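You operate a simulated robot arm through the tools that you are given. There is no shell and no other tool.

Carry out the task below with a simulated two-armed robot. There is one attempt and no reset: what you move stays moved.

JOB
Switch the belt rig off, slacken it and put the bush away.
Fine: the bush goes in the bushes drawer; shut the drawer; the guard stays shut. Where these are worked on the way, their far stop is far enough and under half their travel is too little: bushes drawer.
Where things are to end (x, y in the base frame): bush within 0.06 m of [-2.92, -0.35].

It is judged by the outcome, as a careful person would: the job done as asked, and still so three seconds after it is handed in. It fails if anything else is knocked over, pushed out of place, dropped, spilled or broken.

ROBOT AND FRAMES
Two 7-joint arms with two-finger parallel grippers on one trunk, on a base that drives. Base frame: it is fixed to the floor where the robot stands at the start and does not move with it; the origin is under the middle of the robot, x ahead of it, y to its left, z up. Readings come in m, degrees, newtons and seconds.
The left shoulder is at the start at [0.07, 0.163, 1.12], the right one opposite. With the tool pointing down near the work surface each hand reaches from about 0.38 to 0.88 m from the robot's upright axis, wherever it stands, measured 20 degrees to its own side. Places, roughly: bush (3x3x3 cm) [-2.7, -0.6, 0.9]; bushes drawer [-2.8, -0.5, 0.7]; guard of the belt rig [-2.9, -0.4, 1]; inside of the bushes drawer [-2.9, -0.6, 0.7]; red isolator of the belt rig [-2.8, -0.4, 0.9]. Payload 3.43 kg a hand.
The TCP of each hand is the grasp point between the finger pads, 0.034 m short of the fingertips. In the tool frame z runs along the fingers and y along their closing line. Largest opening 0.128 m; finger width 0.024, thickness 0.012; the body of the gripper, 0.048 by 0.13 m, starts 0.096 m behind the TCP.
Orientation is that of the tool frame in the base frame, as [roll, pitch, yaw] about the fixed x, y, z axes, in that order (R = Rz(yaw) Ry(pitch) Rx(roll)). With the fingers straight down and closing along the base's y, the tool's x points along the base's -x, its y along +y and its z along -z.

CONTROLS
- The arms move only by the tool send_rows. It takes "left_targets", "right_targets" or both (then of equal length, played together; a hand with none holds still); each is a list of rows, each an object (a shift or turn left out is 0, a gripper value left out holds the last) with "delta_pos": the shift along the base's x, y, z in units of 25 mm (1.0 is 25 mm), a list of three; "rotation": the turn, a rotation vector about the base's x, y, z in units of 5 degrees (1.0 is 5 degrees), a list of three. In form: [{"delta_pos": [dx, dy, dz], "rotation": [ax, ay, az]}, ...]. A call has 1 to 20 rows; each row shifts and turns the commanded pose from where the row before left it. "left_gripper" and "right_gripper" are, for a hand that has rows, the gripper command, from -1 (fully open) to 1 (shut), values between in proportion, set as the call begins (left out, the last holds). A call with a number of a shift or a turn outside -1 to 1 is refused whole. A row lasts 0.2 s, in which the tool goes at most 0.05 m and 8.6 degrees; a call with a longer step from one row to the next is refused whole, and so is a gripper value outside its range. A pose out of reach is approached as far as the arm can. The call stops where the force on the tool passes 40 N (or 10 N more than at its start, if that is more) or the arm is blocked; 0.2 s more then pass. The fingers move at their own pace (about 0.153 m/s each) and stop on an object; they squeeze with about 30 N. The grip force told is the motor's: it shows also when the fingers shut on nothing. Time passes only in rows, and 0.2 s behind the last, so rows that do not move let the fingers close. The reply holds the time, the measured pose of the TCP, the force on the tool along the base axes, the opening and the grip force, in the units named above and with some noise, with the torque about the TCP (base axes, N m) and any sound that the robot's microphone picked up.
- Cameras (640 x 400 px; columns grow to the right, rows downward): "scene" is now at [0.1379, -0.0102, 1.3549]; the picture's right is [-0.11, -0.99, 0.00], its down [-0.49, 0.05, -0.87] and it looks along [0.86, -0.10, -0.50] (base axes); focal length 280 px, centre (320, 200). "left" rides on the left gripper at [0.076, 0.011, -0.16] in its tool frame; the picture's right is [-0.15, 0.99, 0.00], its down [-0.88, -0.13, -0.46] and it looks along [-0.45, -0.07, 0.89] (tool axes); focal length 234 px, centre (320, 200). "right" rides on the right gripper at [0.076, -0.011, -0.16] in its tool frame; the picture's right is [0.15, 0.99, 0.00], its down [-0.88, 0.13, -0.46] and it looks along [-0.45, 0.07, 0.89] (tool axes); focal length 234 px, centre (320, 200). There is no depth. A picture from a camera that has moved, and an enlarged one, comes with that camera's place and axes in the base frame and with its lens.
- get_image(camera): a new picture of that camera. No time passes.
- lift_body(by): slides the trunk up (or, below 0, down) by that many m; the arms and the scene camera ride with it, the base frame stays. It gives what a move gives, with no picture.
- drive_base(legs): drives the robot by 1 to 6 legs, each [ahead, left, turn to the left] in m, m and degrees, along the robot's own axes; the way and the turn of a leg run together, so that a leg with both is an arc; at most 1.5 m and 180 degrees a leg. The arms and the cameras ride along, it lands a little off, and it stops where it bumps. It gives what a move gives.
- head_to(pan, tilt): turns the head with the scene camera to pan (to the left, within 86 degrees either way) and tilt (down, from -29 to 69), counted from straight ahead of the robot. It gives what a move gives.
- enlarge(camera, box): a new picture of the part [left, top, right, bottom] of that camera's present view, enlarged. No time passes.
- job_done(): hands the job in; it is judged then, once.

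Places have to be worked out from the pictures, the camera data and where the tool is seen. Open the grippers and draw the arms clear of the work before you hand the job in, unless the task says otherwise.

The tools are called after "Emit:" as name(argument=value, ...) on one line, values as JSON. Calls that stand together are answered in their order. send_rows: Moves the arms, as the interface text tells. Its arguments: {"type":"object","properties":{"left_targets":{"type":"array"},"left_gripper":{"type":"number"},"right_targets":{"type":"array"},"right_gripper":{"type":"number"}},"required":[]} The other tools are called the same way: lift_body (by) slides the trunk up or down; drive_base (legs) drives the base; head_to (pan, tilt) turns the head that bears the scene camera; get_image (camera) takes a picture; enlarge (camera, box) takes an enlarged picture of a part of a camera's view; job_done () hands the job in.

At the start:

```text
time_s: 0.0
left_position: [0.5918, 0.2034, 1.0959]
left_orientation: [179.9, 0.0, -180.0]
left_force: [-0.4, 0.7, -0.7]
left_torque: [-0.01, -0.02, 0.02]
left_width: 0.128
left_grasp_force: 0.1
right_position: [0.533, -0.2778, 1.1586]
right_orientation: [180.0, 0.1, 179.8]
right_force: [-0.2, -0.8, -0.4]
right_torque: [-0.01, -0.02, -0.02]
right_width: 0.1279
right_grasp_force: 0.1
trunk travel left (down, up): [-0.6, 0.34]
robot x, y, heading: [0.0018, 0.0027, -0.2]
head pan, tilt: [-6.3, 29.8]
```

scene: 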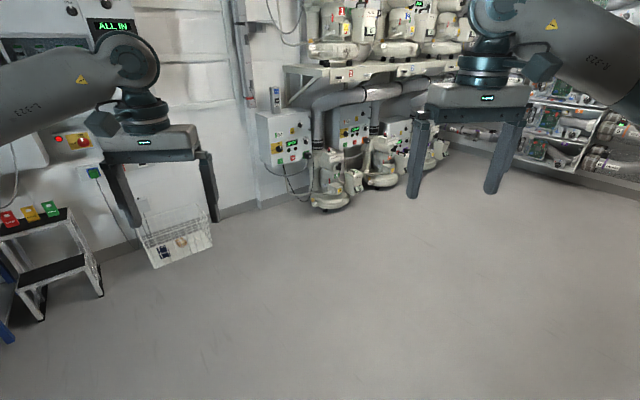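
right: 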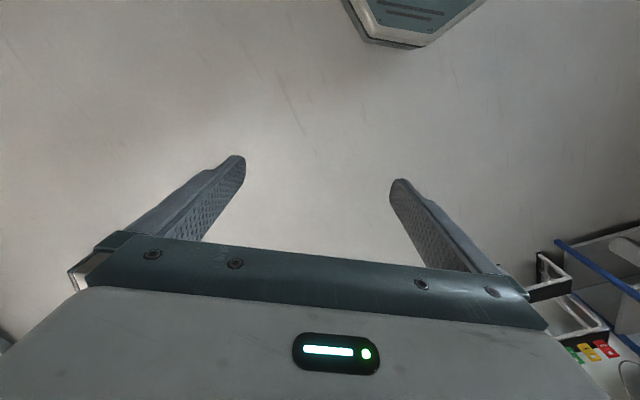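
left: 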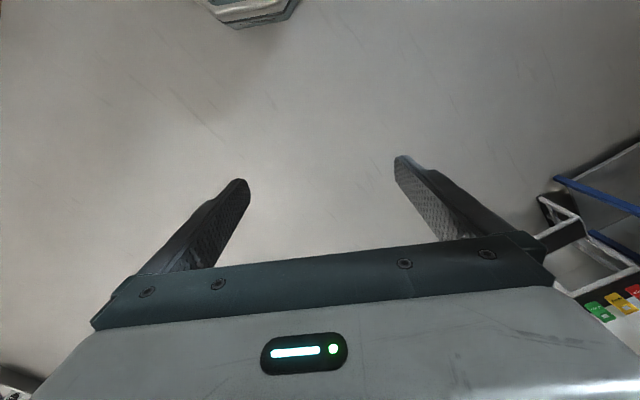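

The work lies behind the robot, around x = -2.8, so I first look to both sides before turning.

Emit:
head_to(pan=80, tilt=30)

Emit:
get_image(camera="scene")

Emit:
head_to(pan=-80, tilt=30)

Emit:
get_image(camera="scene")

```text
time_s: 1.6
left_position: [0.5929, 0.2039, 1.0943]
left_orientation: [179.9, 0.0, 179.9]
left_force: [0.2, 0.8, 0.1]
left_torque: [0.02, 0.01, 0.04]
left_width: 0.128
left_grasp_force: 0.1
right_position: [0.5334, -0.2777, 1.1587]
right_orientation: [-180.0, 0.0, 179.8]
right_force: [-0.1, -0.5, -0.8]
right_torque: [0.0, 0.0, 0.03]
right_width: 0.1281
right_grasp_force: 0.0
trunk travel left (down, up): [-0.6, 0.34]
robot x, y, heading: [0.0004, -0.0004, 0.1]
head pan, tilt: [80.0, 30.0]
```

```text
taken
camera scene: at [0.0637, 0.0888, 1.3546], right [0.98, -0.17, 0.0], down [-0.09, -0.49, -0.87], along [0.15, 0.85, -0.5], focal length 280 px, centre (320, 200)
```

scene: 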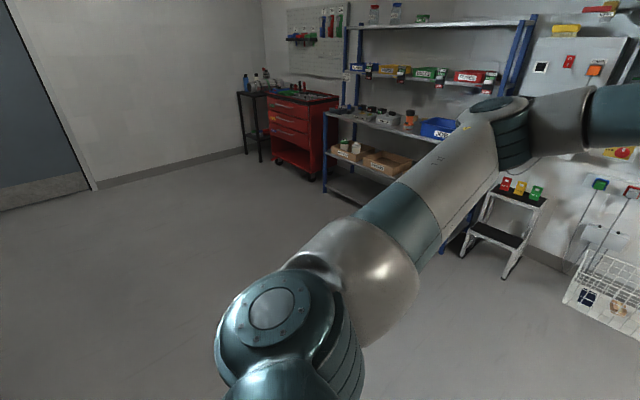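

```text
time_s: 4.1
left_position: [0.5927, 0.2031, 1.0948]
left_orientation: [180.0, 0.0, 180.0]
left_force: [0.1, 0.2, 0.2]
left_torque: [0.01, 0.01, -0.04]
left_width: 0.128
left_grasp_force: 0.1
right_position: [0.5331, -0.2785, 1.1581]
right_orientation: [-179.9, 0.0, 179.9]
right_force: [0.4, 0.5, 0.4]
right_torque: [0.0, -0.04, -0.01]
right_width: 0.128
right_grasp_force: 0.0
trunk travel left (down, up): [-0.6, 0.34]
robot x, y, heading: [-0.0008, 0.0035, 0.0]
head pan, tilt: [-80.0, 30.0]
```

```text
taken
camera scene: at [0.0637, -0.0893, 1.3546], right [-0.98, -0.17, 0.0], down [-0.09, 0.49, -0.87], along [0.15, -0.85, -0.5], focal length 280 px, centre (320, 200)
```

scene: 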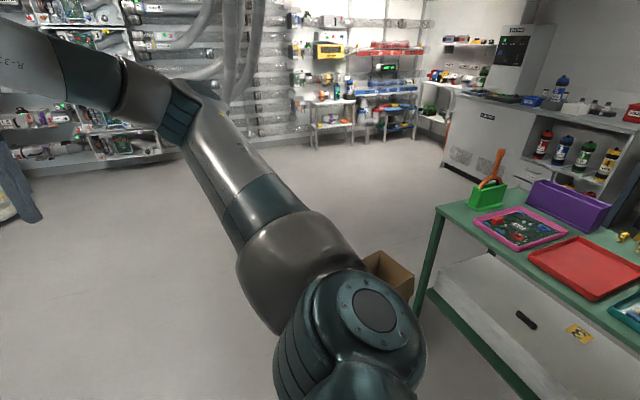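

A green bench stands close behind on the right, while the left side is clear. I turn left by 90 degrees and look again.

Emit:
drive_base(legs=[[0, 0, 90]])

Emit:
head_to(pan=80, tilt=25)

Emit:
get_image(camera="scene")

```text
time_s: 8.2
left_position: [-0.1931, 0.5966, 1.0946]
left_orientation: [180.0, 0.1, -90.9]
left_force: [-1.0, 0.7, -0.9]
left_torque: [-0.02, -0.01, -0.03]
left_width: 0.1282
left_grasp_force: 0.0
right_position: [0.2887, 0.5281, 1.158]
right_orientation: [-180.0, 0.0, -91.2]
right_force: [-0.8, -1.2, -1.0]
right_torque: [-0.02, 0.01, 0.0]
right_width: 0.128
right_grasp_force: 0.1
trunk travel left (down, up): [-0.6, 0.34]
robot x, y, heading: [-0.0016, 0.0013, 88.7]
head pan, tilt: [-80.0, 30.0]
```

```text
time_s: 10.7
left_position: [-0.1931, 0.595, 1.0947]
left_orientation: [-179.9, 0.1, -91.1]
left_force: [-0.7, 0.5, 0.1]
left_torque: [0.01, 0.01, 0.0]
left_width: 0.1279
left_grasp_force: 0.2
right_position: [0.2884, 0.5277, 1.1581]
right_orientation: [-180.0, 0.0, -91.2]
right_force: [-0.9, 0.6, -0.4]
right_torque: [0.01, 0.01, -0.02]
right_width: 0.1279
right_grasp_force: 0.0
trunk travel left (down, up): [-0.6, 0.34]
robot x, y, heading: [-0.0025, 0.0004, 88.7]
head pan, tilt: [80.0, 25.0]
```

```text
taken
camera scene: at [-0.0919, 0.0679, 1.3626], right [0.19, 0.98, 0.0], down [0.41, -0.08, -0.91], along [-0.89, 0.17, -0.42], focal length 280 px, centre (320, 200)
```

scene: 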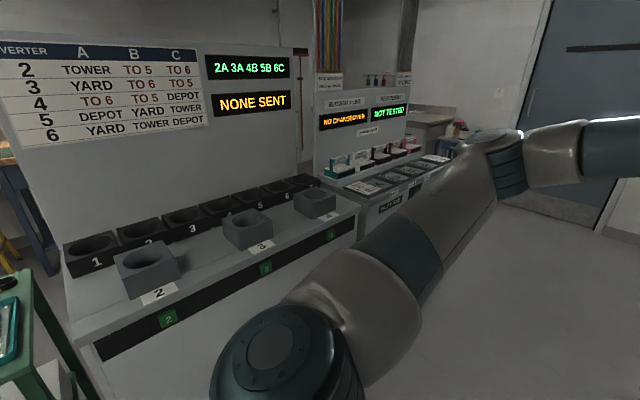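

There are benches in a row behind me. I raise the view to see further over and past them, to find the belt rig and a way around.

Emit:
head_to(pan=86, tilt=0)

Emit:
get_image(camera="scene")

Emit:
head_to(pan=35, tilt=10)

Emit:
get_image(camera="scene")

```text
time_s: 11.6
left_position: [-0.193, 0.5951, 1.0952]
left_orientation: [180.0, -0.1, -90.9]
left_force: [0.1, 0.4, 0.0]
left_torque: [-0.03, -0.01, 0.0]
left_width: 0.1278
left_grasp_force: 0.0
right_position: [0.2881, 0.5283, 1.1591]
right_orientation: [179.9, -0.1, -91.2]
right_force: [-0.4, 0.2, 0.1]
right_torque: [-0.02, 0.01, 0.0]
right_width: 0.128
right_grasp_force: 0.1
trunk travel left (down, up): [-0.6, 0.34]
robot x, y, heading: [-0.0027, -0.0018, 89.0]
head pan, tilt: [85.9, 0.0]
```

```text
taken
camera scene: at [-0.0911, 0.0582, 1.4029], right [0.09, 1.0, 0.0], down [0.0, 0.0, -1.0], along [-1.0, 0.09, 0.0], focal length 280 px, centre (320, 200)
```

scene: 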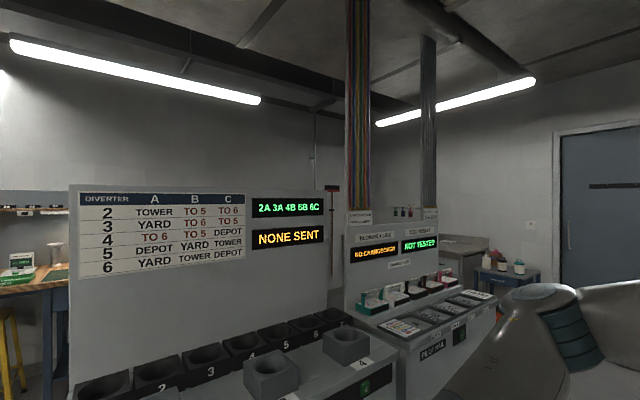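

```text
time_s: 12.8
left_position: [-0.1927, 0.5961, 1.095]
left_orientation: [180.0, 0.1, -91.0]
left_force: [0.4, -0.2, -0.2]
left_torque: [0.0, 0.0, 0.03]
left_width: 0.1278
left_grasp_force: 0.0
right_position: [0.2889, 0.5279, 1.1571]
right_orientation: [180.0, 0.1, -91.3]
right_force: [0.1, -0.1, -0.2]
right_torque: [-0.01, 0.03, 0.0]
right_width: 0.128
right_grasp_force: 0.1
trunk travel left (down, up): [-0.6, 0.34]
robot x, y, heading: [-0.0024, -0.0013, 88.7]
head pan, tilt: [35.0, 10.0]
```

```text
taken
camera scene: at [-0.0534, 0.1272, 1.3869], right [0.83, 0.56, 0.0], down [0.1, -0.14, -0.98], along [-0.55, 0.82, -0.17], focal length 280 px, centre (320, 200)
```

scene: 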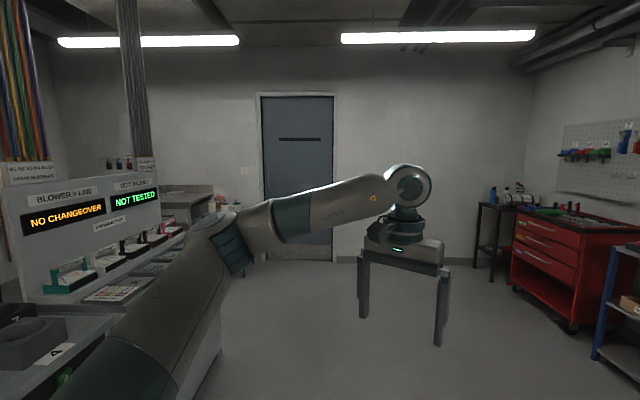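

The work is hidden behind the diverter panel. I check the other side: turn to heading about -50 and look right over the green bench.

Emit:
drive_base(legs=[[0.0, 0, -135]])

Emit:
head_to(pan=-86, tilt=10)

Emit:
get_image(camera="scene")

Emit:
head_to(pan=-45, tilt=15)

Emit:
get_image(camera="scene")

```text
time_s: 18.8
left_position: [0.5539, -0.2939, 1.0953]
left_orientation: [180.0, 0.0, 133.0]
left_force: [-0.3, 0.2, 0.3]
left_torque: [0.01, -0.02, 0.0]
left_width: 0.1281
left_grasp_force: 0.0
right_position: [0.1605, -0.5804, 1.1586]
right_orientation: [180.0, 0.0, 132.9]
right_force: [0.5, -0.2, -1.2]
right_torque: [-0.04, 0.02, 0.0]
right_width: 0.128
right_grasp_force: 0.1
trunk travel left (down, up): [-0.6, 0.34]
robot x, y, heading: [-0.001, 0.0005, -46.9]
head pan, tilt: [35.0, 10.0]
```

```text
time_s: 20.8
left_position: [0.5532, -0.2941, 1.0943]
left_orientation: [180.0, 0.0, 133.1]
left_force: [-1.1, -0.2, 0.1]
left_torque: [-0.01, -0.04, 0.02]
left_width: 0.1283
left_grasp_force: 0.0
right_position: [0.1592, -0.5789, 1.1583]
right_orientation: [179.9, 0.0, 133.0]
right_force: [0.2, -0.3, 0.9]
right_torque: [-0.01, -0.04, 0.01]
right_width: 0.1278
right_grasp_force: 0.1
trunk travel left (down, up): [-0.6, 0.34]
robot x, y, heading: [0.0036, -0.0011, -47.1]
head pan, tilt: [-85.9, 10.0]
```

```text
taken
camera scene: at [-0.0313, -0.1052, 1.3869], right [-0.73, 0.68, 0.0], down [0.12, 0.13, -0.98], along [-0.67, -0.72, -0.17], focal length 280 px, centre (320, 200)
```

scene: 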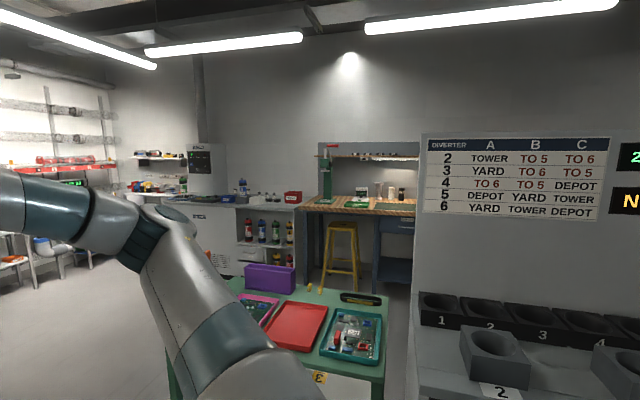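

```text
time_s: 21.9
left_position: [0.5538, -0.2938, 1.0942]
left_orientation: [-179.9, 0.0, 133.0]
left_force: [0.4, 1.1, -0.6]
left_torque: [-0.01, 0.01, 0.03]
left_width: 0.1281
left_grasp_force: 0.0
right_position: [0.1602, -0.5793, 1.1594]
right_orientation: [-179.9, 0.0, 132.9]
right_force: [0.1, 0.1, -0.2]
right_torque: [-0.01, 0.02, 0.01]
right_width: 0.1282
right_grasp_force: 0.0
trunk travel left (down, up): [-0.6, 0.34]
robot x, y, heading: [0.0062, 0.0012, -47.3]
head pan, tilt: [-45.0, 15.0]
```

```text
taken
camera scene: at [0.0286, -0.1304, 1.3788], right [-1.0, 0.04, 0.0], down [0.01, 0.26, -0.97], along [-0.03, -0.97, -0.26], focal length 280 px, centre (320, 200)
```

scene: 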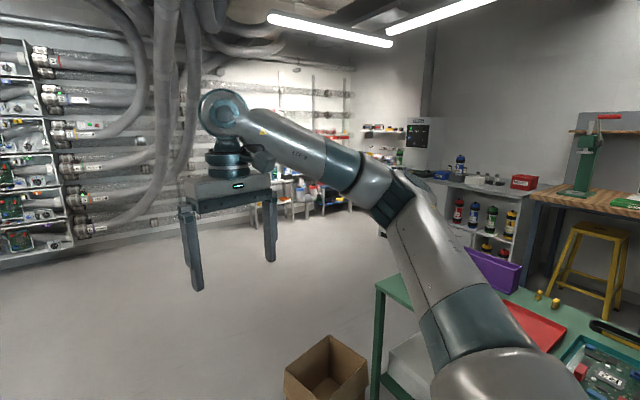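

The rig is behind the diverter panel. I raise the trunk to look over it.

Emit:
lift_body(by=0.34)

Emit:
head_to(pan=-86, tilt=20)

Emit:
get_image(camera="scene")

```text
time_s: 25.2
left_position: [0.553, -0.2939, 1.4343]
left_orientation: [179.9, 0.0, 133.0]
left_force: [0.4, -0.3, 0.2]
left_torque: [0.01, 0.01, 0.01]
left_width: 0.128
left_grasp_force: 0.0
right_position: [0.1601, -0.5798, 1.4972]
right_orientation: [180.0, 0.1, 132.9]
right_force: [1.0, -0.3, 0.7]
right_torque: [-0.02, -0.02, -0.01]
right_width: 0.1278
right_grasp_force: 0.0
trunk travel left (down, up): [-0.94, 0.0]
robot x, y, heading: [-0.0023, 0.0046, -46.9]
head pan, tilt: [-45.0, 15.0]
```

```text
time_s: 26.3
left_position: [0.5538, -0.2935, 1.4345]
left_orientation: [179.9, 0.0, 133.0]
left_force: [-0.2, -0.2, 0.3]
left_torque: [-0.01, -0.03, -0.01]
left_width: 0.1279
left_grasp_force: 0.1
right_position: [0.1587, -0.5787, 1.4984]
right_orientation: [-179.9, -0.1, 133.0]
right_force: [-0.2, -0.5, -0.4]
right_torque: [0.0, 0.01, 0.0]
right_width: 0.128
right_grasp_force: 0.0
trunk travel left (down, up): [-0.94, 0.0]
robot x, y, heading: [0.0011, 0.0018, -47.2]
head pan, tilt: [-85.9, 20.0]
```

```text
taken
camera scene: at [-0.0314, -0.1053, 1.7107], right [-0.73, 0.68, 0.0], down [0.23, 0.25, -0.94], along [-0.64, -0.69, -0.34], focal length 280 px, centre (320, 200)
```

scene: 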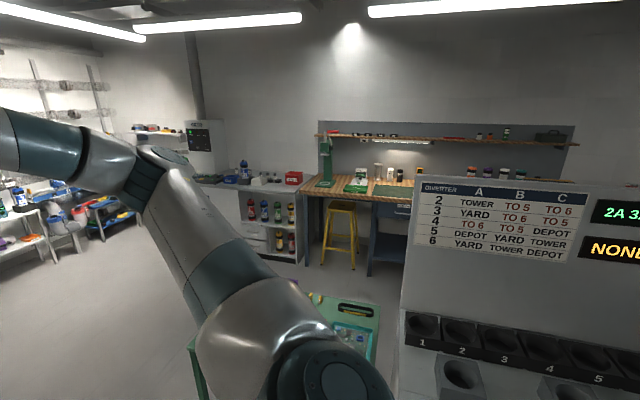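

The rig must sit on the long wall bench behind the panel. I survey the floor area around the green table and the cardboard box before planning the route.

Emit:
head_to(pan=-20, tilt=35)

Emit:
get_image(camera="scene")

Emit:
head_to(pan=-60, tilt=40)

Emit:
get_image(camera="scene")

```text
time_s: 27.7
left_position: [0.5527, -0.2934, 1.4352]
left_orientation: [-179.9, 0.0, 133.1]
left_force: [-0.4, -0.4, -0.4]
left_torque: [0.01, 0.0, 0.0]
left_width: 0.1279
left_grasp_force: 0.1
right_position: [0.1604, -0.5789, 1.4983]
right_orientation: [180.0, 0.0, 133.0]
right_force: [0.8, -0.7, 0.7]
right_torque: [0.01, -0.02, -0.01]
right_width: 0.1282
right_grasp_force: 0.1
trunk travel left (down, up): [-0.94, 0.0]
robot x, y, heading: [0.0012, 0.0022, -47.0]
head pan, tilt: [-20.0, 35.0]
```

```text
taken
camera scene: at [0.0664, -0.1182, 1.6868], right [-0.92, -0.39, 0.0], down [-0.22, 0.53, -0.82], along [0.32, -0.75, -0.57], focal length 280 px, centre (320, 200)
```

scene: 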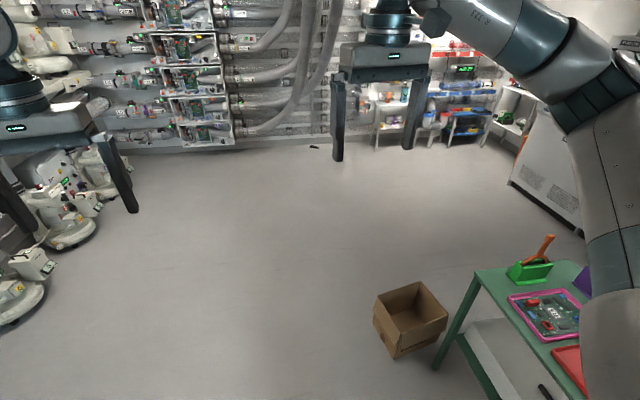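

```text
time_s: 28.7
left_position: [0.5542, -0.2936, 1.4349]
left_orientation: [-180.0, 0.0, 132.8]
left_force: [0.2, 0.3, 0.1]
left_torque: [0.02, -0.01, -0.03]
left_width: 0.1283
left_grasp_force: 0.0
right_position: [0.1601, -0.58, 1.4988]
right_orientation: [-180.0, 0.0, 133.0]
right_force: [-0.1, -0.4, 0.8]
right_torque: [0.01, -0.01, 0.0]
right_width: 0.128
right_grasp_force: 0.0
trunk travel left (down, up): [-0.94, 0.0]
robot x, y, heading: [-0.0008, 0.0, -47.2]
head pan, tilt: [-60.0, 40.0]
```

```text
taken
camera scene: at [0.0073, -0.1184, 1.6792], right [-0.96, 0.29, 0.0], down [0.19, 0.61, -0.77], along [-0.22, -0.73, -0.64], focal length 280 px, centre (320, 200)
```

scene: 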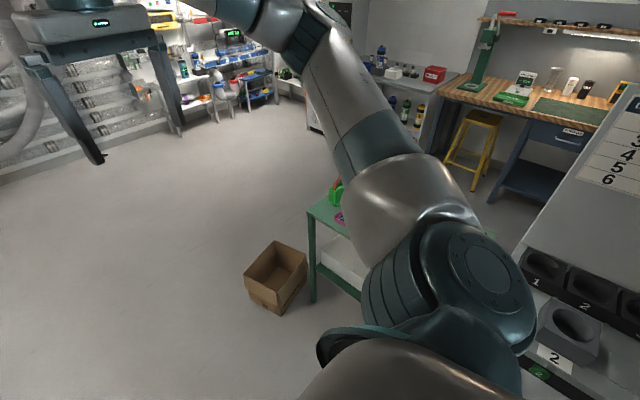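

I plan to go around the cardboard box (about [0,-1.25]) and the green table on the -y side, then into the aisle before the wall bench. First leg: straight ahead into clear floor, then turn right.

Emit:
drive_base(legs=[[1.25, 0, 0], [0, 0, -60]])

Emit:
head_to(pan=-15, tilt=30)

Emit:
get_image(camera="scene")

```text
time_s: 37.6
left_position: [0.8715, -1.5334, 1.4354]
left_orientation: [-179.9, -0.1, 73.7]
left_force: [0.0, -0.3, -0.8]
left_torque: [-0.01, 0.01, 0.02]
left_width: 0.1279
left_grasp_force: 0.0
right_position: [0.4253, -1.3407, 1.4985]
right_orientation: [179.9, 0.0, 73.5]
right_force: [0.7, -0.4, 0.5]
right_torque: [0.01, 0.05, -0.02]
right_width: 0.1281
right_grasp_force: 0.1
trunk travel left (down, up): [-0.94, 0.0]
robot x, y, heading: [0.844, -0.9065, -106.4]
head pan, tilt: [-60.0, 40.0]
```

```text
time_s: 38.7
left_position: [0.8712, -1.5341, 1.4345]
left_orientation: [180.0, 0.0, 73.9]
left_force: [-0.1, -0.6, -0.1]
left_torque: [-0.01, -0.01, 0.02]
left_width: 0.1279
left_grasp_force: 0.1
right_position: [0.4251, -1.3407, 1.4986]
right_orientation: [179.9, 0.0, 73.4]
right_force: [0.2, 0.2, -0.3]
right_torque: [0.0, -0.01, 0.0]
right_width: 0.1281
right_grasp_force: 0.0
trunk travel left (down, up): [-0.94, 0.0]
robot x, y, heading: [0.8408, -0.9068, -106.6]
head pan, tilt: [-15.0, 30.0]
```

```text
taken
camera scene: at [0.779, -1.0329, 1.6946], right [-0.85, 0.52, 0.0], down [0.26, 0.43, -0.87], along [-0.45, -0.74, -0.5], focal length 280 px, centre (320, 200)
```

scene: 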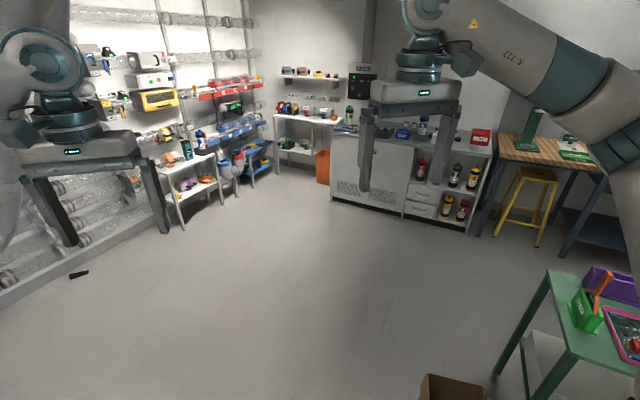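

The path is clear; counter front is around [-1.7,-2.1]. I drive down past the box, then turn toward -x along the aisle.

Emit:
drive_base(legs=[[1.15, 0, 0], [0, 0, -80], [1.4, 0, 0]])

Emit:
head_to(pan=-25, tilt=25)

Emit:
get_image(camera="scene")

```text
time_s: 54.9
left_position: [-1.5327, -2.1024, 1.4356]
left_orientation: [-179.9, 0.0, -3.2]
left_force: [-0.7, 0.0, -0.9]
left_torque: [0.0, -0.01, -0.02]
left_width: 0.1282
left_grasp_force: 0.0
right_position: [-1.4437, -1.6247, 1.4991]
right_orientation: [-180.0, 0.0, -3.5]
right_force: [0.4, 0.9, -0.7]
right_torque: [0.0, -0.01, 0.0]
right_width: 0.128
right_grasp_force: 0.1
trunk travel left (down, up): [-0.94, 0.0]
robot x, y, heading: [-0.9274, -1.929, 176.9]
head pan, tilt: [-15.0, 30.0]
```

```text
time_s: 55.6
left_position: [-1.533, -2.1023, 1.4358]
left_orientation: [179.9, 0.0, -3.2]
left_force: [-0.2, -0.6, -0.2]
left_torque: [0.0, -0.04, -0.02]
left_width: 0.1278
left_grasp_force: 0.1
right_position: [-1.4451, -1.6247, 1.4986]
right_orientation: [-180.0, 0.1, -3.4]
right_force: [-0.2, 0.0, -0.4]
right_torque: [0.02, 0.0, 0.01]
right_width: 0.1279
right_grasp_force: 0.0
trunk travel left (down, up): [-0.94, 0.0]
robot x, y, heading: [-0.9308, -1.9348, 176.4]
head pan, tilt: [-25.0, 25.0]
```

```text
taken
camera scene: at [-1.0633, -1.8869, 1.7025], right [0.47, 0.88, 0.0], down [0.37, -0.2, -0.91], along [-0.8, 0.43, -0.42], focal length 280 px, centre (320, 200)
```

scene: 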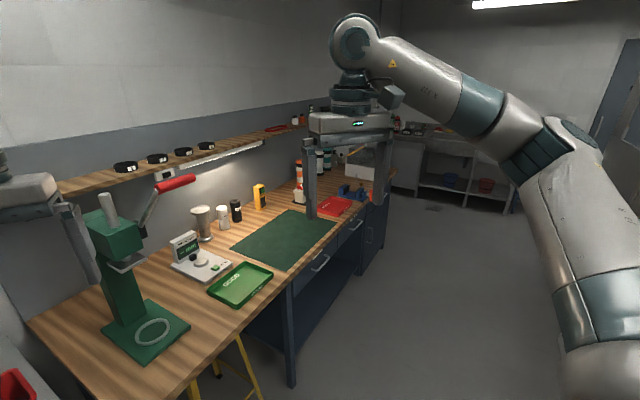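

The wooden bench runs along the wall; the rig should be near its far end around pixel (370,176). I enlarge that.

Emit:
enlarge(camera="scene", box=[280, 100, 440, 260])

```text
2.50 times, centred on (360, 180) of scene
camera zoom: at [-1.0633, -1.8869, 1.7025], right [0.47, 0.88, 0.0], down [0.37, -0.2, -0.91], along [-0.8, 0.43, -0.42], focal length 699 px, centre (220, 250)
```

zoom: 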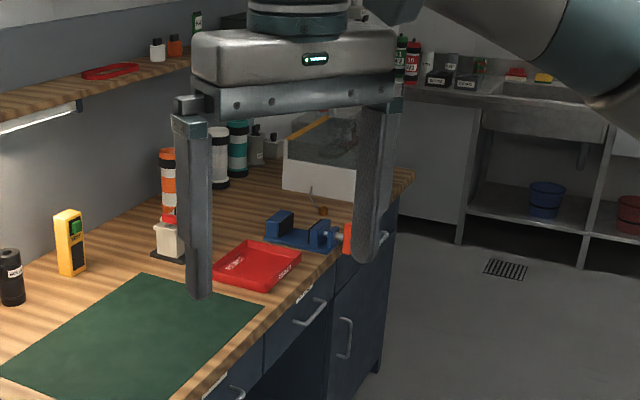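

The rig appears to be the white box with the clear cover at the far end of the bench. I turn to heading about 122 and drive along the aisle.

Emit:
drive_base(legs=[[0, 0, -54], [1.2, 0, 0]])

Emit:
head_to(pan=35, tilt=35)

Emit:
get_image(camera="scene")

Emit:
head_to(pan=0, tilt=30)

Emit:
get_image(camera="scene")

```text
time_s: 64.1
left_position: [-2.0892, -0.5601, 1.4358]
left_orientation: [180.0, -0.1, -56.5]
left_force: [0.3, -0.6, -0.5]
left_torque: [0.02, 0.0, 0.03]
left_width: 0.1279
left_grasp_force: 0.1
right_position: [-1.6531, -0.3424, 1.4994]
right_orientation: [179.9, 0.0, -56.5]
right_force: [1.2, 0.9, 0.5]
right_torque: [-0.01, 0.0, -0.01]
right_width: 0.128
right_grasp_force: 0.1
trunk travel left (down, up): [-0.94, 0.0]
robot x, y, heading: [-1.5924, -0.9428, 123.3]
head pan, tilt: [-25.0, 25.0]
```

```text
time_s: 65.4
left_position: [-2.0892, -0.5576, 1.4349]
left_orientation: [180.0, -0.1, -56.5]
left_force: [0.2, -0.1, -0.4]
left_torque: [-0.02, 0.01, 0.0]
left_width: 0.1278
left_grasp_force: 0.1
right_position: [-1.6535, -0.3421, 1.4989]
right_orientation: [-179.9, 0.0, -56.6]
right_force: [0.5, -0.7, -0.7]
right_torque: [-0.01, 0.0, 0.0]
right_width: 0.128
right_grasp_force: 0.1
trunk travel left (down, up): [-0.94, 0.0]
robot x, y, heading: [-1.5989, -0.9428, 123.5]
head pan, tilt: [35.0, 35.0]
```

```text
taken
camera scene: at [-1.7037, -0.867, 1.6868], right [0.37, 0.93, 0.0], down [0.53, -0.21, -0.82], along [-0.76, 0.3, -0.57], focal length 280 px, centre (320, 200)
```

scene: 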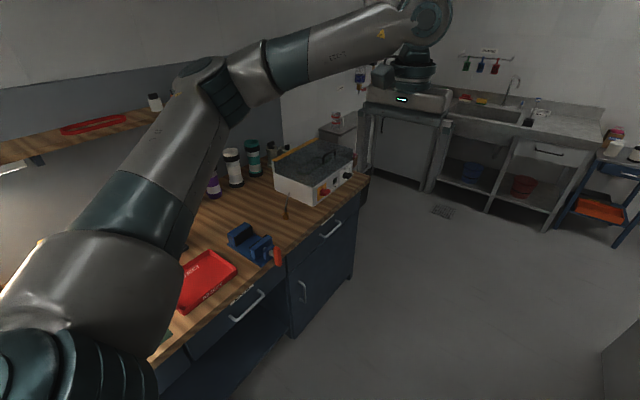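

```text
time_s: 66.4
left_position: [-2.0889, -0.5594, 1.4343]
left_orientation: [179.9, 0.0, -56.5]
left_force: [-0.1, 0.5, 0.6]
left_torque: [-0.01, -0.02, 0.03]
left_width: 0.128
left_grasp_force: 0.1
right_position: [-1.6535, -0.3433, 1.4976]
right_orientation: [-180.0, 0.1, -56.5]
right_force: [0.7, -0.1, -0.2]
right_torque: [0.02, -0.03, -0.01]
right_width: 0.1278
right_grasp_force: 0.1
trunk travel left (down, up): [-0.94, 0.0]
robot x, y, heading: [-1.5939, -0.9423, 123.5]
head pan, tilt: [0.0, 30.0]
```

```text
taken
camera scene: at [-1.672, -0.8239, 1.6946], right [0.83, 0.55, 0.0], down [0.28, -0.42, -0.87], along [-0.48, 0.72, -0.5], focal length 280 px, centre (320, 200)
```

scene: 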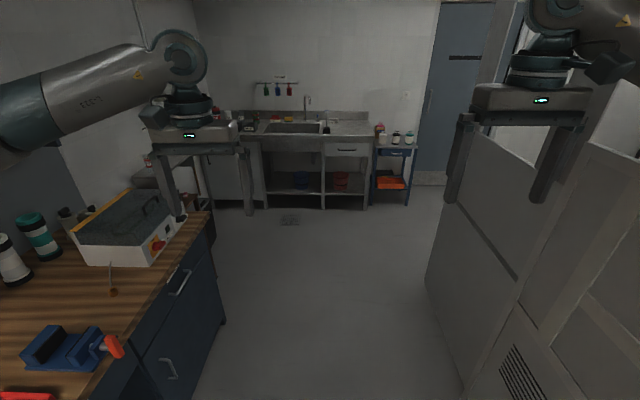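

The rig with its isolator is visible at the bench end. I enlarge it.

Emit:
enlarge(camera="scene", box=[0, 170, 230, 400])

Emit:
head_to(pan=35, tilt=35)

Emit:
enlarge(camera="scene", box=[200, 100, 400, 300])

```text
1.74 times, centred on (115, 285) of scene
camera zoom: at [-1.672, -0.8239, 1.6946], right [0.83, 0.55, 0.0], down [0.28, -0.42, -0.87], along [-0.48, 0.72, -0.5], focal length 486 px, centre (676, 52)
```

zoom: 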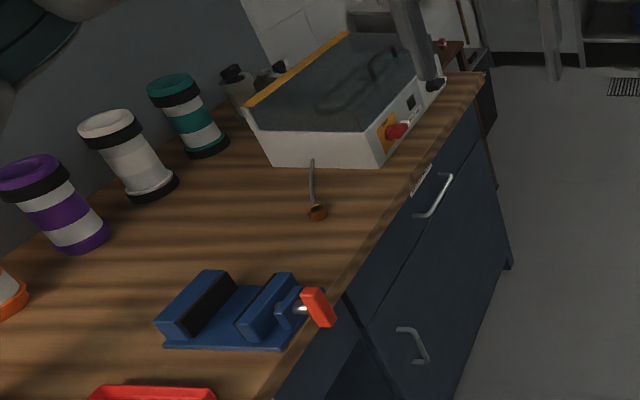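

```text
time_s: 67.4
left_position: [-2.0892, -0.5589, 1.435]
left_orientation: [-180.0, 0.1, -56.5]
left_force: [-0.4, -0.7, -0.7]
left_torque: [0.02, 0.03, 0.02]
left_width: 0.128
left_grasp_force: 0.0
right_position: [-1.6527, -0.3424, 1.499]
right_orientation: [-180.0, 0.0, -56.6]
right_force: [-0.7, -0.5, -0.2]
right_torque: [-0.02, 0.01, 0.01]
right_width: 0.1279
right_grasp_force: 0.0
trunk travel left (down, up): [-0.94, 0.0]
robot x, y, heading: [-1.5927, -0.9416, 123.6]
head pan, tilt: [35.0, 35.0]
```

```text
2.00 times, centred on (300, 200) of scene
camera zoom: at [-1.7038, -0.8668, 1.6868], right [0.37, 0.93, 0.0], down [0.53, -0.21, -0.82], along [-0.76, 0.3, -0.57], focal length 559 px, centre (360, 200)
```

zoom: 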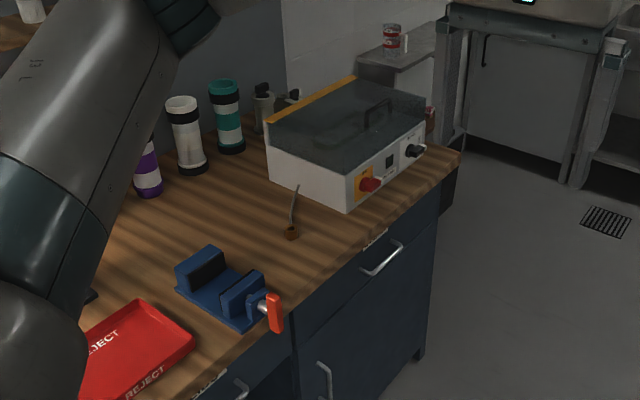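

The isolator (red on yellow), a black knob and the guard are on the rig's front; the bushes drawer handle is under it near [-2.75,-0.42]. Bench front runs at heading ~122, so I drive along the aisle about 1.0 m and turn left 88 degrees to face it.

Emit:
drive_base(legs=[[1.0, 0, 0], [0, 0, 88]])

Emit:
head_to(pan=0, tilt=45)

Emit:
get_image(camera="scene")

```text
time_s: 76.4
left_position: [-2.5247, -0.6016, 1.4346]
left_orientation: [-179.9, -0.1, 33.7]
left_force: [0.1, -0.1, -0.2]
left_torque: [-0.04, 0.0, -0.02]
left_width: 0.128
left_grasp_force: 0.1
right_position: [-2.7424, -0.1686, 1.4996]
right_orientation: [179.9, 0.1, 33.6]
right_force: [-0.5, 1.2, 0.0]
right_torque: [-0.02, -0.03, 0.01]
right_width: 0.1281
right_grasp_force: 0.0
trunk travel left (down, up): [-0.94, 0.0]
robot x, y, heading: [-2.1463, -0.1056, -146.1]
head pan, tilt: [35.0, 35.0]
```

```text
time_s: 77.4
left_position: [-2.5236, -0.6027, 1.4343]
left_orientation: [-180.0, 0.0, 33.7]
left_force: [0.1, -0.3, -0.5]
left_torque: [0.03, 0.0, 0.02]
left_width: 0.128
left_grasp_force: 0.1
right_position: [-2.7421, -0.1671, 1.4985]
right_orientation: [179.9, 0.0, 33.6]
right_force: [0.6, -0.1, 0.2]
right_torque: [-0.01, 0.01, -0.04]
right_width: 0.1279
right_grasp_force: 0.0
trunk travel left (down, up): [-0.94, 0.0]
robot x, y, heading: [-2.1433, -0.1036, -146.5]
head pan, tilt: [0.0, 45.0]
```

```text
taken
camera scene: at [-2.2558, -0.1771, 1.672], right [-0.56, 0.83, 0.0], down [0.59, 0.39, -0.71], along [-0.59, -0.39, -0.71], focal length 280 px, centre (320, 200)
```

scene: 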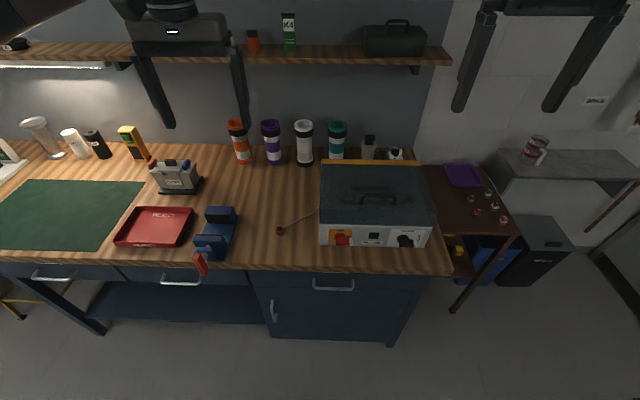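

The robot now faces the bench squarely with the rig on its right. I enlarge the rig, bush and drawer.

Emit:
enlarge(camera="scene", box=[250, 130, 450, 310])

Emit:
enlarge(camera="scene", box=[310, 210, 430, 300])

```text
2.22 times, centred on (350, 220) of scene
camera zoom: at [-2.2558, -0.1771, 1.672], right [-0.56, 0.83, 0.0], down [0.59, 0.39, -0.71], along [-0.59, -0.39, -0.71], focal length 622 px, centre (253, 156)
```

zoom: 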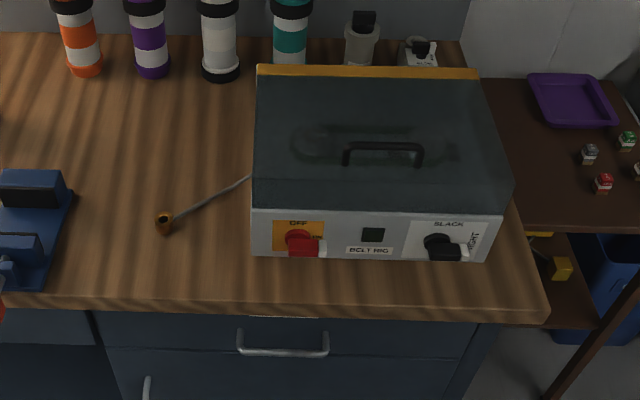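

```text
4.44 times, centred on (370, 255) of scene
camera zoom: at [-2.2558, -0.1771, 1.672], right [-0.56, 0.83, 0.0], down [0.59, 0.39, -0.71], along [-0.59, -0.39, -0.71], focal length 1243 px, centre (98, -44)
```

zoom: 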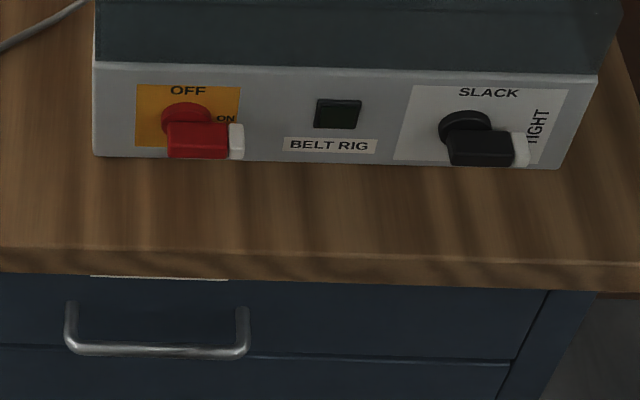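

Bush works out at about [-2.70,-0.64,0.89], rig panel about 0.71 m ahead of the robot; both levers point right (ON / TIGHT) and must be turned a quarter turn up (OFF / SLACK). I lower the trunk and swing the right tool to point forward, fingers shut as a poker.

Emit:
lift_body(by=-0.25)

Emit:
send_rows(right_targets=[{"rotation": [-0.54, 0.84, 0]}, {"rotation": [-0.54, 0.84, 0]}, {"rotation": [-0.54, 0.84, 0]}, {"rotation": [-0.54, 0.84, 0]}, {"rotation": [-0.54, 0.84, 0]}, {"rotation": [-0.54, 0.84, 0]}, {"rotation": [-0.54, 0.84, 0]}, {"rotation": [-0.54, 0.84, 0]}, {"rotation": [-0.54, 0.84, 0]}], right_gripper=1)

Emit:
get_image(camera="right")

Emit:
get_image(camera="scene")

```text
time_s: 80.0
left_position: [-2.5235, -0.6017, 1.1857]
left_orientation: [180.0, 0.0, 33.7]
left_force: [-1.1, 0.1, -0.9]
left_torque: [0.01, 0.01, 0.02]
left_width: 0.128
left_grasp_force: 0.0
right_position: [-2.742, -0.1689, 1.2472]
right_orientation: [180.0, 0.0, 33.6]
right_force: [-0.3, -0.1, 0.2]
right_torque: [0.02, -0.02, -0.01]
right_width: 0.128
right_grasp_force: 0.0
trunk travel left (down, up): [-0.69, 0.25]
robot x, y, heading: [-2.1416, -0.1015, -146.3]
head pan, tilt: [0.0, 45.0]
```

```text
time_s: 82.0
left_position: [-2.5226, -0.6026, 1.1844]
left_orientation: [180.0, 0.0, 33.6]
left_force: [-0.5, 0.8, -0.6]
left_torque: [-0.01, 0.01, 0.01]
left_width: 0.128
left_grasp_force: 0.1
right_position: [-2.7414, -0.1673, 1.249]
right_orientation: [-179.1, 45.0, 34.0]
right_force: [0.3, 0.3, 0.2]
right_torque: [0.02, -0.02, 0.0]
right_width: 0.0
right_grasp_force: 30.8
trunk travel left (down, up): [-0.69, 0.25]
robot x, y, heading: [-2.1407, -0.1046, -146.3]
head pan, tilt: [0.0, 45.0]
```

```text
taken
camera right: at [-2.6103, -0.0673, 1.3085], right [0.63, -0.77, -0.11], down [-0.17, -0.28, 0.94], along [-0.76, -0.57, -0.31], focal length 234 px, centre (320, 200)
```

right: 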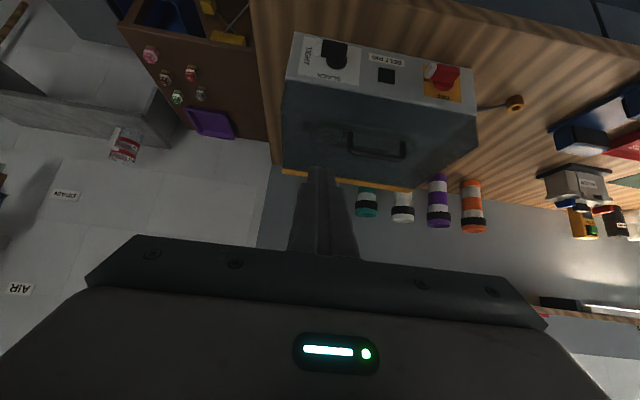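

```text
taken
camera scene: at [-2.2558, -0.1764, 1.422], right [-0.56, 0.83, 0.0], down [0.59, 0.39, -0.71], along [-0.59, -0.39, -0.71], focal length 280 px, centre (320, 200)
```

scene: 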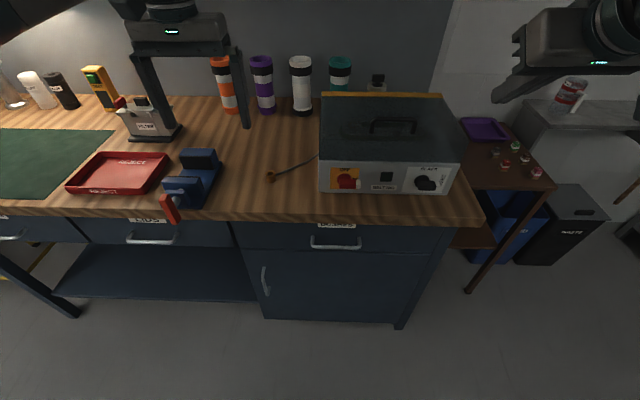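

The rig is clearly below. I finish the rotation so the right tool points horizontally forward, aligned with the panel.

Emit:
send_rows(right_targets=[{"rotation": [-0.54, 0.84, 0]}, {"rotation": [-0.54, 0.84, 0]}, {"rotation": [-0.54, 0.84, 0]}, {"rotation": [-0.54, 0.84, 0]}, {"rotation": [-0.54, 0.84, 0]}, {"rotation": [-0.54, 0.84, 0]}, {"rotation": [-0.54, 0.84, 0]}, {"rotation": [-0.54, 0.84, 0]}, {"rotation": [-0.54, 0.84, 0]}], right_gripper=1)

Emit:
get_image(camera="right")

Emit:
enlarge(camera="scene", box=[300, 140, 480, 260])

```text
time_s: 84.0
left_position: [-2.5247, -0.6038, 1.1825]
left_orientation: [-180.0, -0.2, 33.7]
left_force: [0.3, -0.4, -0.4]
left_torque: [0.04, -0.01, 0.0]
left_width: 0.1282
left_grasp_force: 0.1
right_position: [-2.8087, -0.2018, 1.2836]
right_orientation: [-116.1, 89.0, 97.1]
right_force: [0.3, 0.1, 0.2]
right_torque: [0.03, -0.01, 0.01]
right_width: 0.0001
right_grasp_force: 29.7
right hand out of reach, approached as far as the arm can: row 3, 4, 5, 6, 7, 8, 9
trunk travel left (down, up): [-0.69, 0.25]
robot x, y, heading: [-2.1417, -0.1055, -146.2]
head pan, tilt: [0.0, 45.0]
```

```text
taken
camera right: at [-2.6818, -0.104, 1.2086], right [0.54, -0.83, -0.16], down [0.46, 0.12, 0.88], along [-0.71, -0.55, 0.44], focal length 234 px, centre (320, 200)
```

right: 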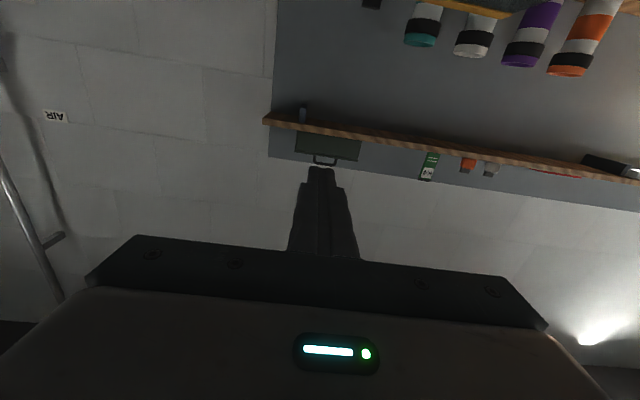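

```text
3.33 times, centred on (390, 200) of scene
camera zoom: at [-2.2573, -0.1781, 1.4218], right [-0.56, 0.83, 0.0], down [0.59, 0.39, -0.71], along [-0.59, -0.39, -0.71], focal length 932 px, centre (87, 200)
```

zoom: 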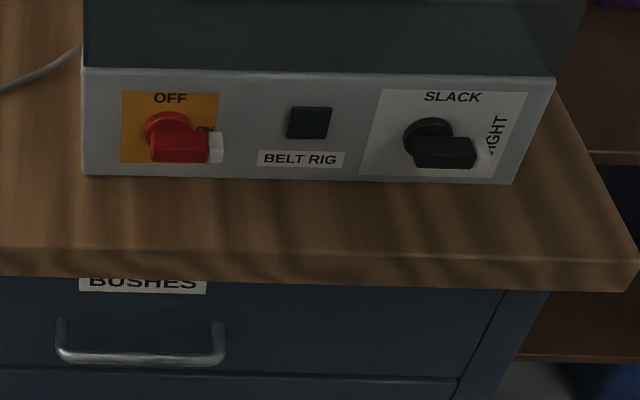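

Triangulating both views: the red lever's tip is ~0.68 m ahead, 0.107 m right, z≈0.935, hub at 0.064 m right; panel face at ~0.71 m. I move the poker laterally first to sit in front of the isolator at safe height.

Emit:
send_rows(right_targets=[{"delta_pos": [0.155, -1, 0]}, {"delta_pos": [0.155, -1, 0]}, {"delta_pos": [0.155, -1, 0]}, {"delta_pos": [0.155, -1, 0]}, {"delta_pos": [0.155, -1, 0]}, {"delta_pos": [0.155, -1, 0]}, {"delta_pos": [0.155, -1, 0]}, {"delta_pos": [0.155, -1, 0]}])

```text
time_s: 85.8
left_position: [-2.5242, -0.6015, 1.1859]
left_orientation: [-180.0, 0.1, 33.6]
left_force: [-0.1, 0.6, 0.9]
left_torque: [-0.03, 0.01, 0.01]
left_width: 0.1281
left_grasp_force: 0.1
right_position: [-2.8078, -0.2011, 1.2831]
right_orientation: [-117.9, 89.0, 95.1]
right_force: [-0.1, 1.1, 0.6]
right_torque: [-0.01, -0.03, -0.01]
right_width: 0.0
right_grasp_force: 30.4
right hand out of reach, approached as far as the arm can: row 1, 2, 3, 4, 5, 6, 7, 8
trunk travel left (down, up): [-0.69, 0.25]
robot x, y, heading: [-2.1443, -0.1001, -146.3]
head pan, tilt: [0.0, 45.0]
```

The arm did not follow (pose too close to the body at that height). I try stepping downward and forward where it should be reachable, watching the readings.

Emit:
send_rows(right_targets=[{"delta_pos": [0, 0, -1]}, {"delta_pos": [0, 0, -1]}, {"delta_pos": [0, 0, -1]}, {"delta_pos": [0, 0, -1]}])

```text
time_s: 86.8
left_position: [-2.5237, -0.6021, 1.1845]
left_orientation: [180.0, 0.0, 33.7]
left_force: [0.1, 0.1, 0.0]
left_torque: [0.05, 0.04, 0.0]
left_width: 0.1281
left_grasp_force: 0.1
right_position: [-2.8079, -0.1999, 1.2832]
right_orientation: [-118.1, 88.9, 95.0]
right_force: [0.0, -0.1, -0.1]
right_torque: [-0.01, 0.0, 0.0]
right_width: 0.0003
right_grasp_force: 29.8
right hand out of reach, approached as far as the arm can: row 1, 2, 3, 4
trunk travel left (down, up): [-0.69, 0.25]
robot x, y, heading: [-2.1444, -0.1032, -146.4]
head pan, tilt: [0.0, 45.0]
```

Still pinned. The commanded pose may still be too near the shoulder; I continue down (stays in front of the panel) and check.

Emit:
send_rows(right_targets=[{"delta_pos": [-0.42, -0.28, -0.8]}, {"delta_pos": [-0.42, -0.28, -0.8]}, {"delta_pos": [0, 0, -0.8]}])

```text
time_s: 87.6
left_position: [-2.5237, -0.6014, 1.1855]
left_orientation: [180.0, 0.0, 33.7]
left_force: [-0.6, -0.5, 0.4]
left_torque: [-0.01, 0.05, 0.03]
left_width: 0.128
left_grasp_force: 0.1
right_position: [-2.8151, -0.1912, 1.2758]
right_orientation: [-107.4, 89.1, 105.5]
right_force: [0.0, -0.1, 0.6]
right_torque: [0.0, -0.01, 0.01]
right_width: 0.0004
right_grasp_force: 29.8
right hand out of reach, approached as far as the arm can: row 1, 2, 3
trunk travel left (down, up): [-0.69, 0.25]
robot x, y, heading: [-2.1451, -0.1087, -146.0]
head pan, tilt: [0.0, 45.0]
```

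I undo part of the tilt to regain a reachable pose and learn where the command stands.

Emit:
send_rows(right_targets=[{"rotation": [0.54, -0.84, 0]}, {"rotation": [0.54, -0.84, 0]}, {"rotation": [0.54, -0.84, 0]}, {"rotation": [0.54, -0.84, 0]}, {"rotation": [0.54, -0.84, 0]}, {"rotation": [0.54, -0.84, 0]}, {"rotation": [0.54, -0.84, 0]}])

Emit:
get_image(camera="scene")

```text
time_s: 89.2
left_position: [-2.5234, -0.6025, 1.1842]
left_orientation: [180.0, 0.0, 33.7]
left_force: [0.3, 0.4, -0.2]
left_torque: [-0.03, -0.04, -0.01]
left_width: 0.1282
left_grasp_force: 0.1
right_position: [-2.8156, -0.1932, 1.2766]
right_orientation: [-178.8, 54.9, 34.4]
right_force: [0.4, -0.6, -0.3]
right_torque: [0.0, 0.0, 0.03]
right_width: 0.0002
right_grasp_force: 29.7
trunk travel left (down, up): [-0.69, 0.25]
robot x, y, heading: [-2.1413, -0.1028, -146.4]
head pan, tilt: [0.0, 45.0]
```

```text
taken
camera scene: at [-2.2558, -0.1773, 1.4219], right [-0.56, 0.83, 0.0], down [0.59, 0.39, -0.71], along [-0.59, -0.39, -0.71], focal length 280 px, centre (320, 200)
```

scene: 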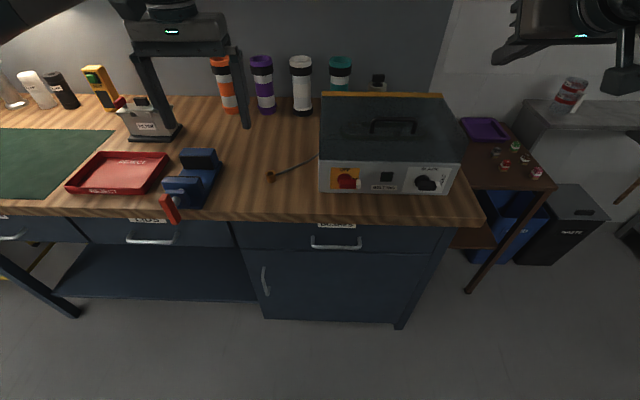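

Commands re-base to the reached pose, good. The robot stands a little close for a horizontal tool, so I back off 0.13 m and align with the panel (2 degrees right).

Emit:
drive_base(legs=[[-0.13, 0, -2]])

Emit:
enlarge(camera="scene", box=[250, 100, 450, 260])

```text
time_s: 90.5
left_position: [-2.4332, -0.5177, 1.1838]
left_orientation: [180.0, -0.1, 31.4]
left_force: [0.5, -0.5, -0.2]
left_torque: [0.02, -0.01, 0.0]
left_width: 0.1282
left_grasp_force: 0.0
right_position: [-2.7099, -0.0972, 1.2741]
right_orientation: [-178.7, 54.8, 31.9]
right_force: [-1.0, 0.2, -0.2]
right_torque: [0.01, -0.01, 0.0]
right_width: 0.0
right_grasp_force: 29.7
trunk travel left (down, up): [-0.69, 0.25]
robot x, y, heading: [-2.0355, -0.0344, -148.5]
head pan, tilt: [0.0, 45.0]
```

```text
2.50 times, centred on (350, 180) of scene
camera zoom: at [-2.1505, -0.1033, 1.4218], right [-0.52, 0.85, 0.0], down [0.6, 0.37, -0.71], along [-0.6, -0.37, -0.71], focal length 699 px, centre (245, 250)
```

zoom: 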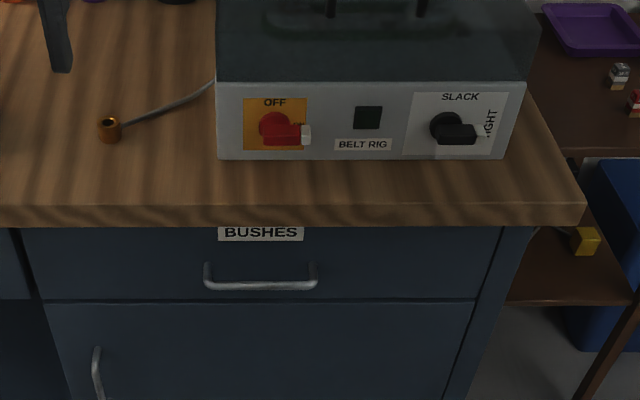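

The view is now level with the panel. I bring the poker down in front of the isolator, finishing the tilt to horizontal on the way, stopping ~2.5 cm short of the lever.

Emit:
send_rows(right_targets=[{"delta_pos": [0.01, -0.72, -0.98], "rotation": [-0.243, 0.398, 0]}, {"delta_pos": [0.01, -0.72, -0.98], "rotation": [-0.243, 0.398, 0]}, {"delta_pos": [0.01, -0.72, -0.98], "rotation": [-0.243, 0.398, 0]}, {"delta_pos": [0.01, -0.72, -0.98], "rotation": [-0.243, 0.398, 0]}, {"delta_pos": [0.01, -0.72, -0.98], "rotation": [-0.243, 0.398, 0]}, {"delta_pos": [0.01, -0.72, -0.98], "rotation": [-0.243, 0.398, 0]}, {"delta_pos": [0.01, -0.72, -0.98], "rotation": [-0.243, 0.398, 0]}, {"delta_pos": [0.01, -0.72, -0.98], "rotation": [-0.243, 0.398, 0]}, {"delta_pos": [0.01, -0.72, -0.98], "rotation": [-0.243, 0.398, 0]}, {"delta_pos": [0.01, -0.72, -0.98], "rotation": [-0.243, 0.398, 0]}, {"delta_pos": [0.01, -0.72, -0.98], "rotation": [-0.243, 0.398, 0]}, {"delta_pos": [0.01, -0.72, -0.98], "rotation": [-0.243, 0.398, 0]}, {"delta_pos": [0.01, -0.72, -0.98], "rotation": [-0.243, 0.398, 0]}, {"delta_pos": [0.01, -0.72, -0.98], "rotation": [-0.243, 0.398, 0]}, {"delta_pos": [0.01, -0.72, -0.98], "rotation": [-0.243, 0.398, 0]}])

Emit:
enlarge(camera="scene", box=[250, 100, 450, 260])

Emit:
get_image(camera="right")

```text
time_s: 93.7
left_position: [-2.4329, -0.5175, 1.1855]
left_orientation: [-180.0, 0.0, 31.5]
left_force: [0.2, 0.3, -0.3]
left_torque: [0.0, -0.01, 0.0]
left_width: 0.1279
left_grasp_force: 0.0
right_position: [-2.7022, -0.2264, 1.1069]
right_orientation: [-178.8, 70.8, 32.7]
right_force: [-0.5, 0.4, -0.6]
right_torque: [0.0, -0.03, 0.01]
right_width: 0.0002
right_grasp_force: 30.0
right hand out of reach, approached as far as the arm can: row 7, 8, 9, 10, 11, 12, 13, 14, 15
trunk travel left (down, up): [-0.69, 0.25]
robot x, y, heading: [-2.0346, -0.0301, -148.6]
head pan, tilt: [0.0, 45.0]
```

```text
2.50 times, centred on (350, 180) of scene
camera zoom: at [-2.1494, -0.1028, 1.422], right [-0.52, 0.85, 0.0], down [0.6, 0.37, -0.71], along [-0.6, -0.37, -0.71], focal length 699 px, centre (245, 250)
```

zoom: 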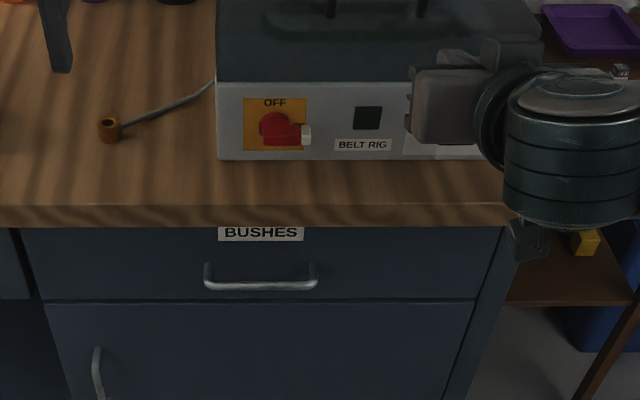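

```text
taken
camera right: at [-2.5587, -0.1255, 1.0876], right [0.56, -0.82, -0.15], down [0.19, -0.04, 0.98], along [-0.81, -0.58, 0.13], focal length 234 px, centre (320, 200)
```

right: 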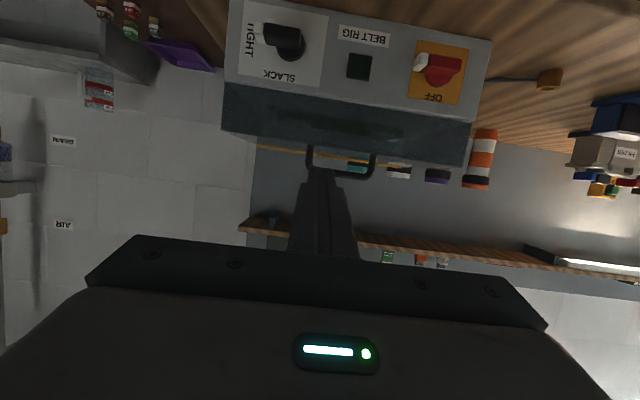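

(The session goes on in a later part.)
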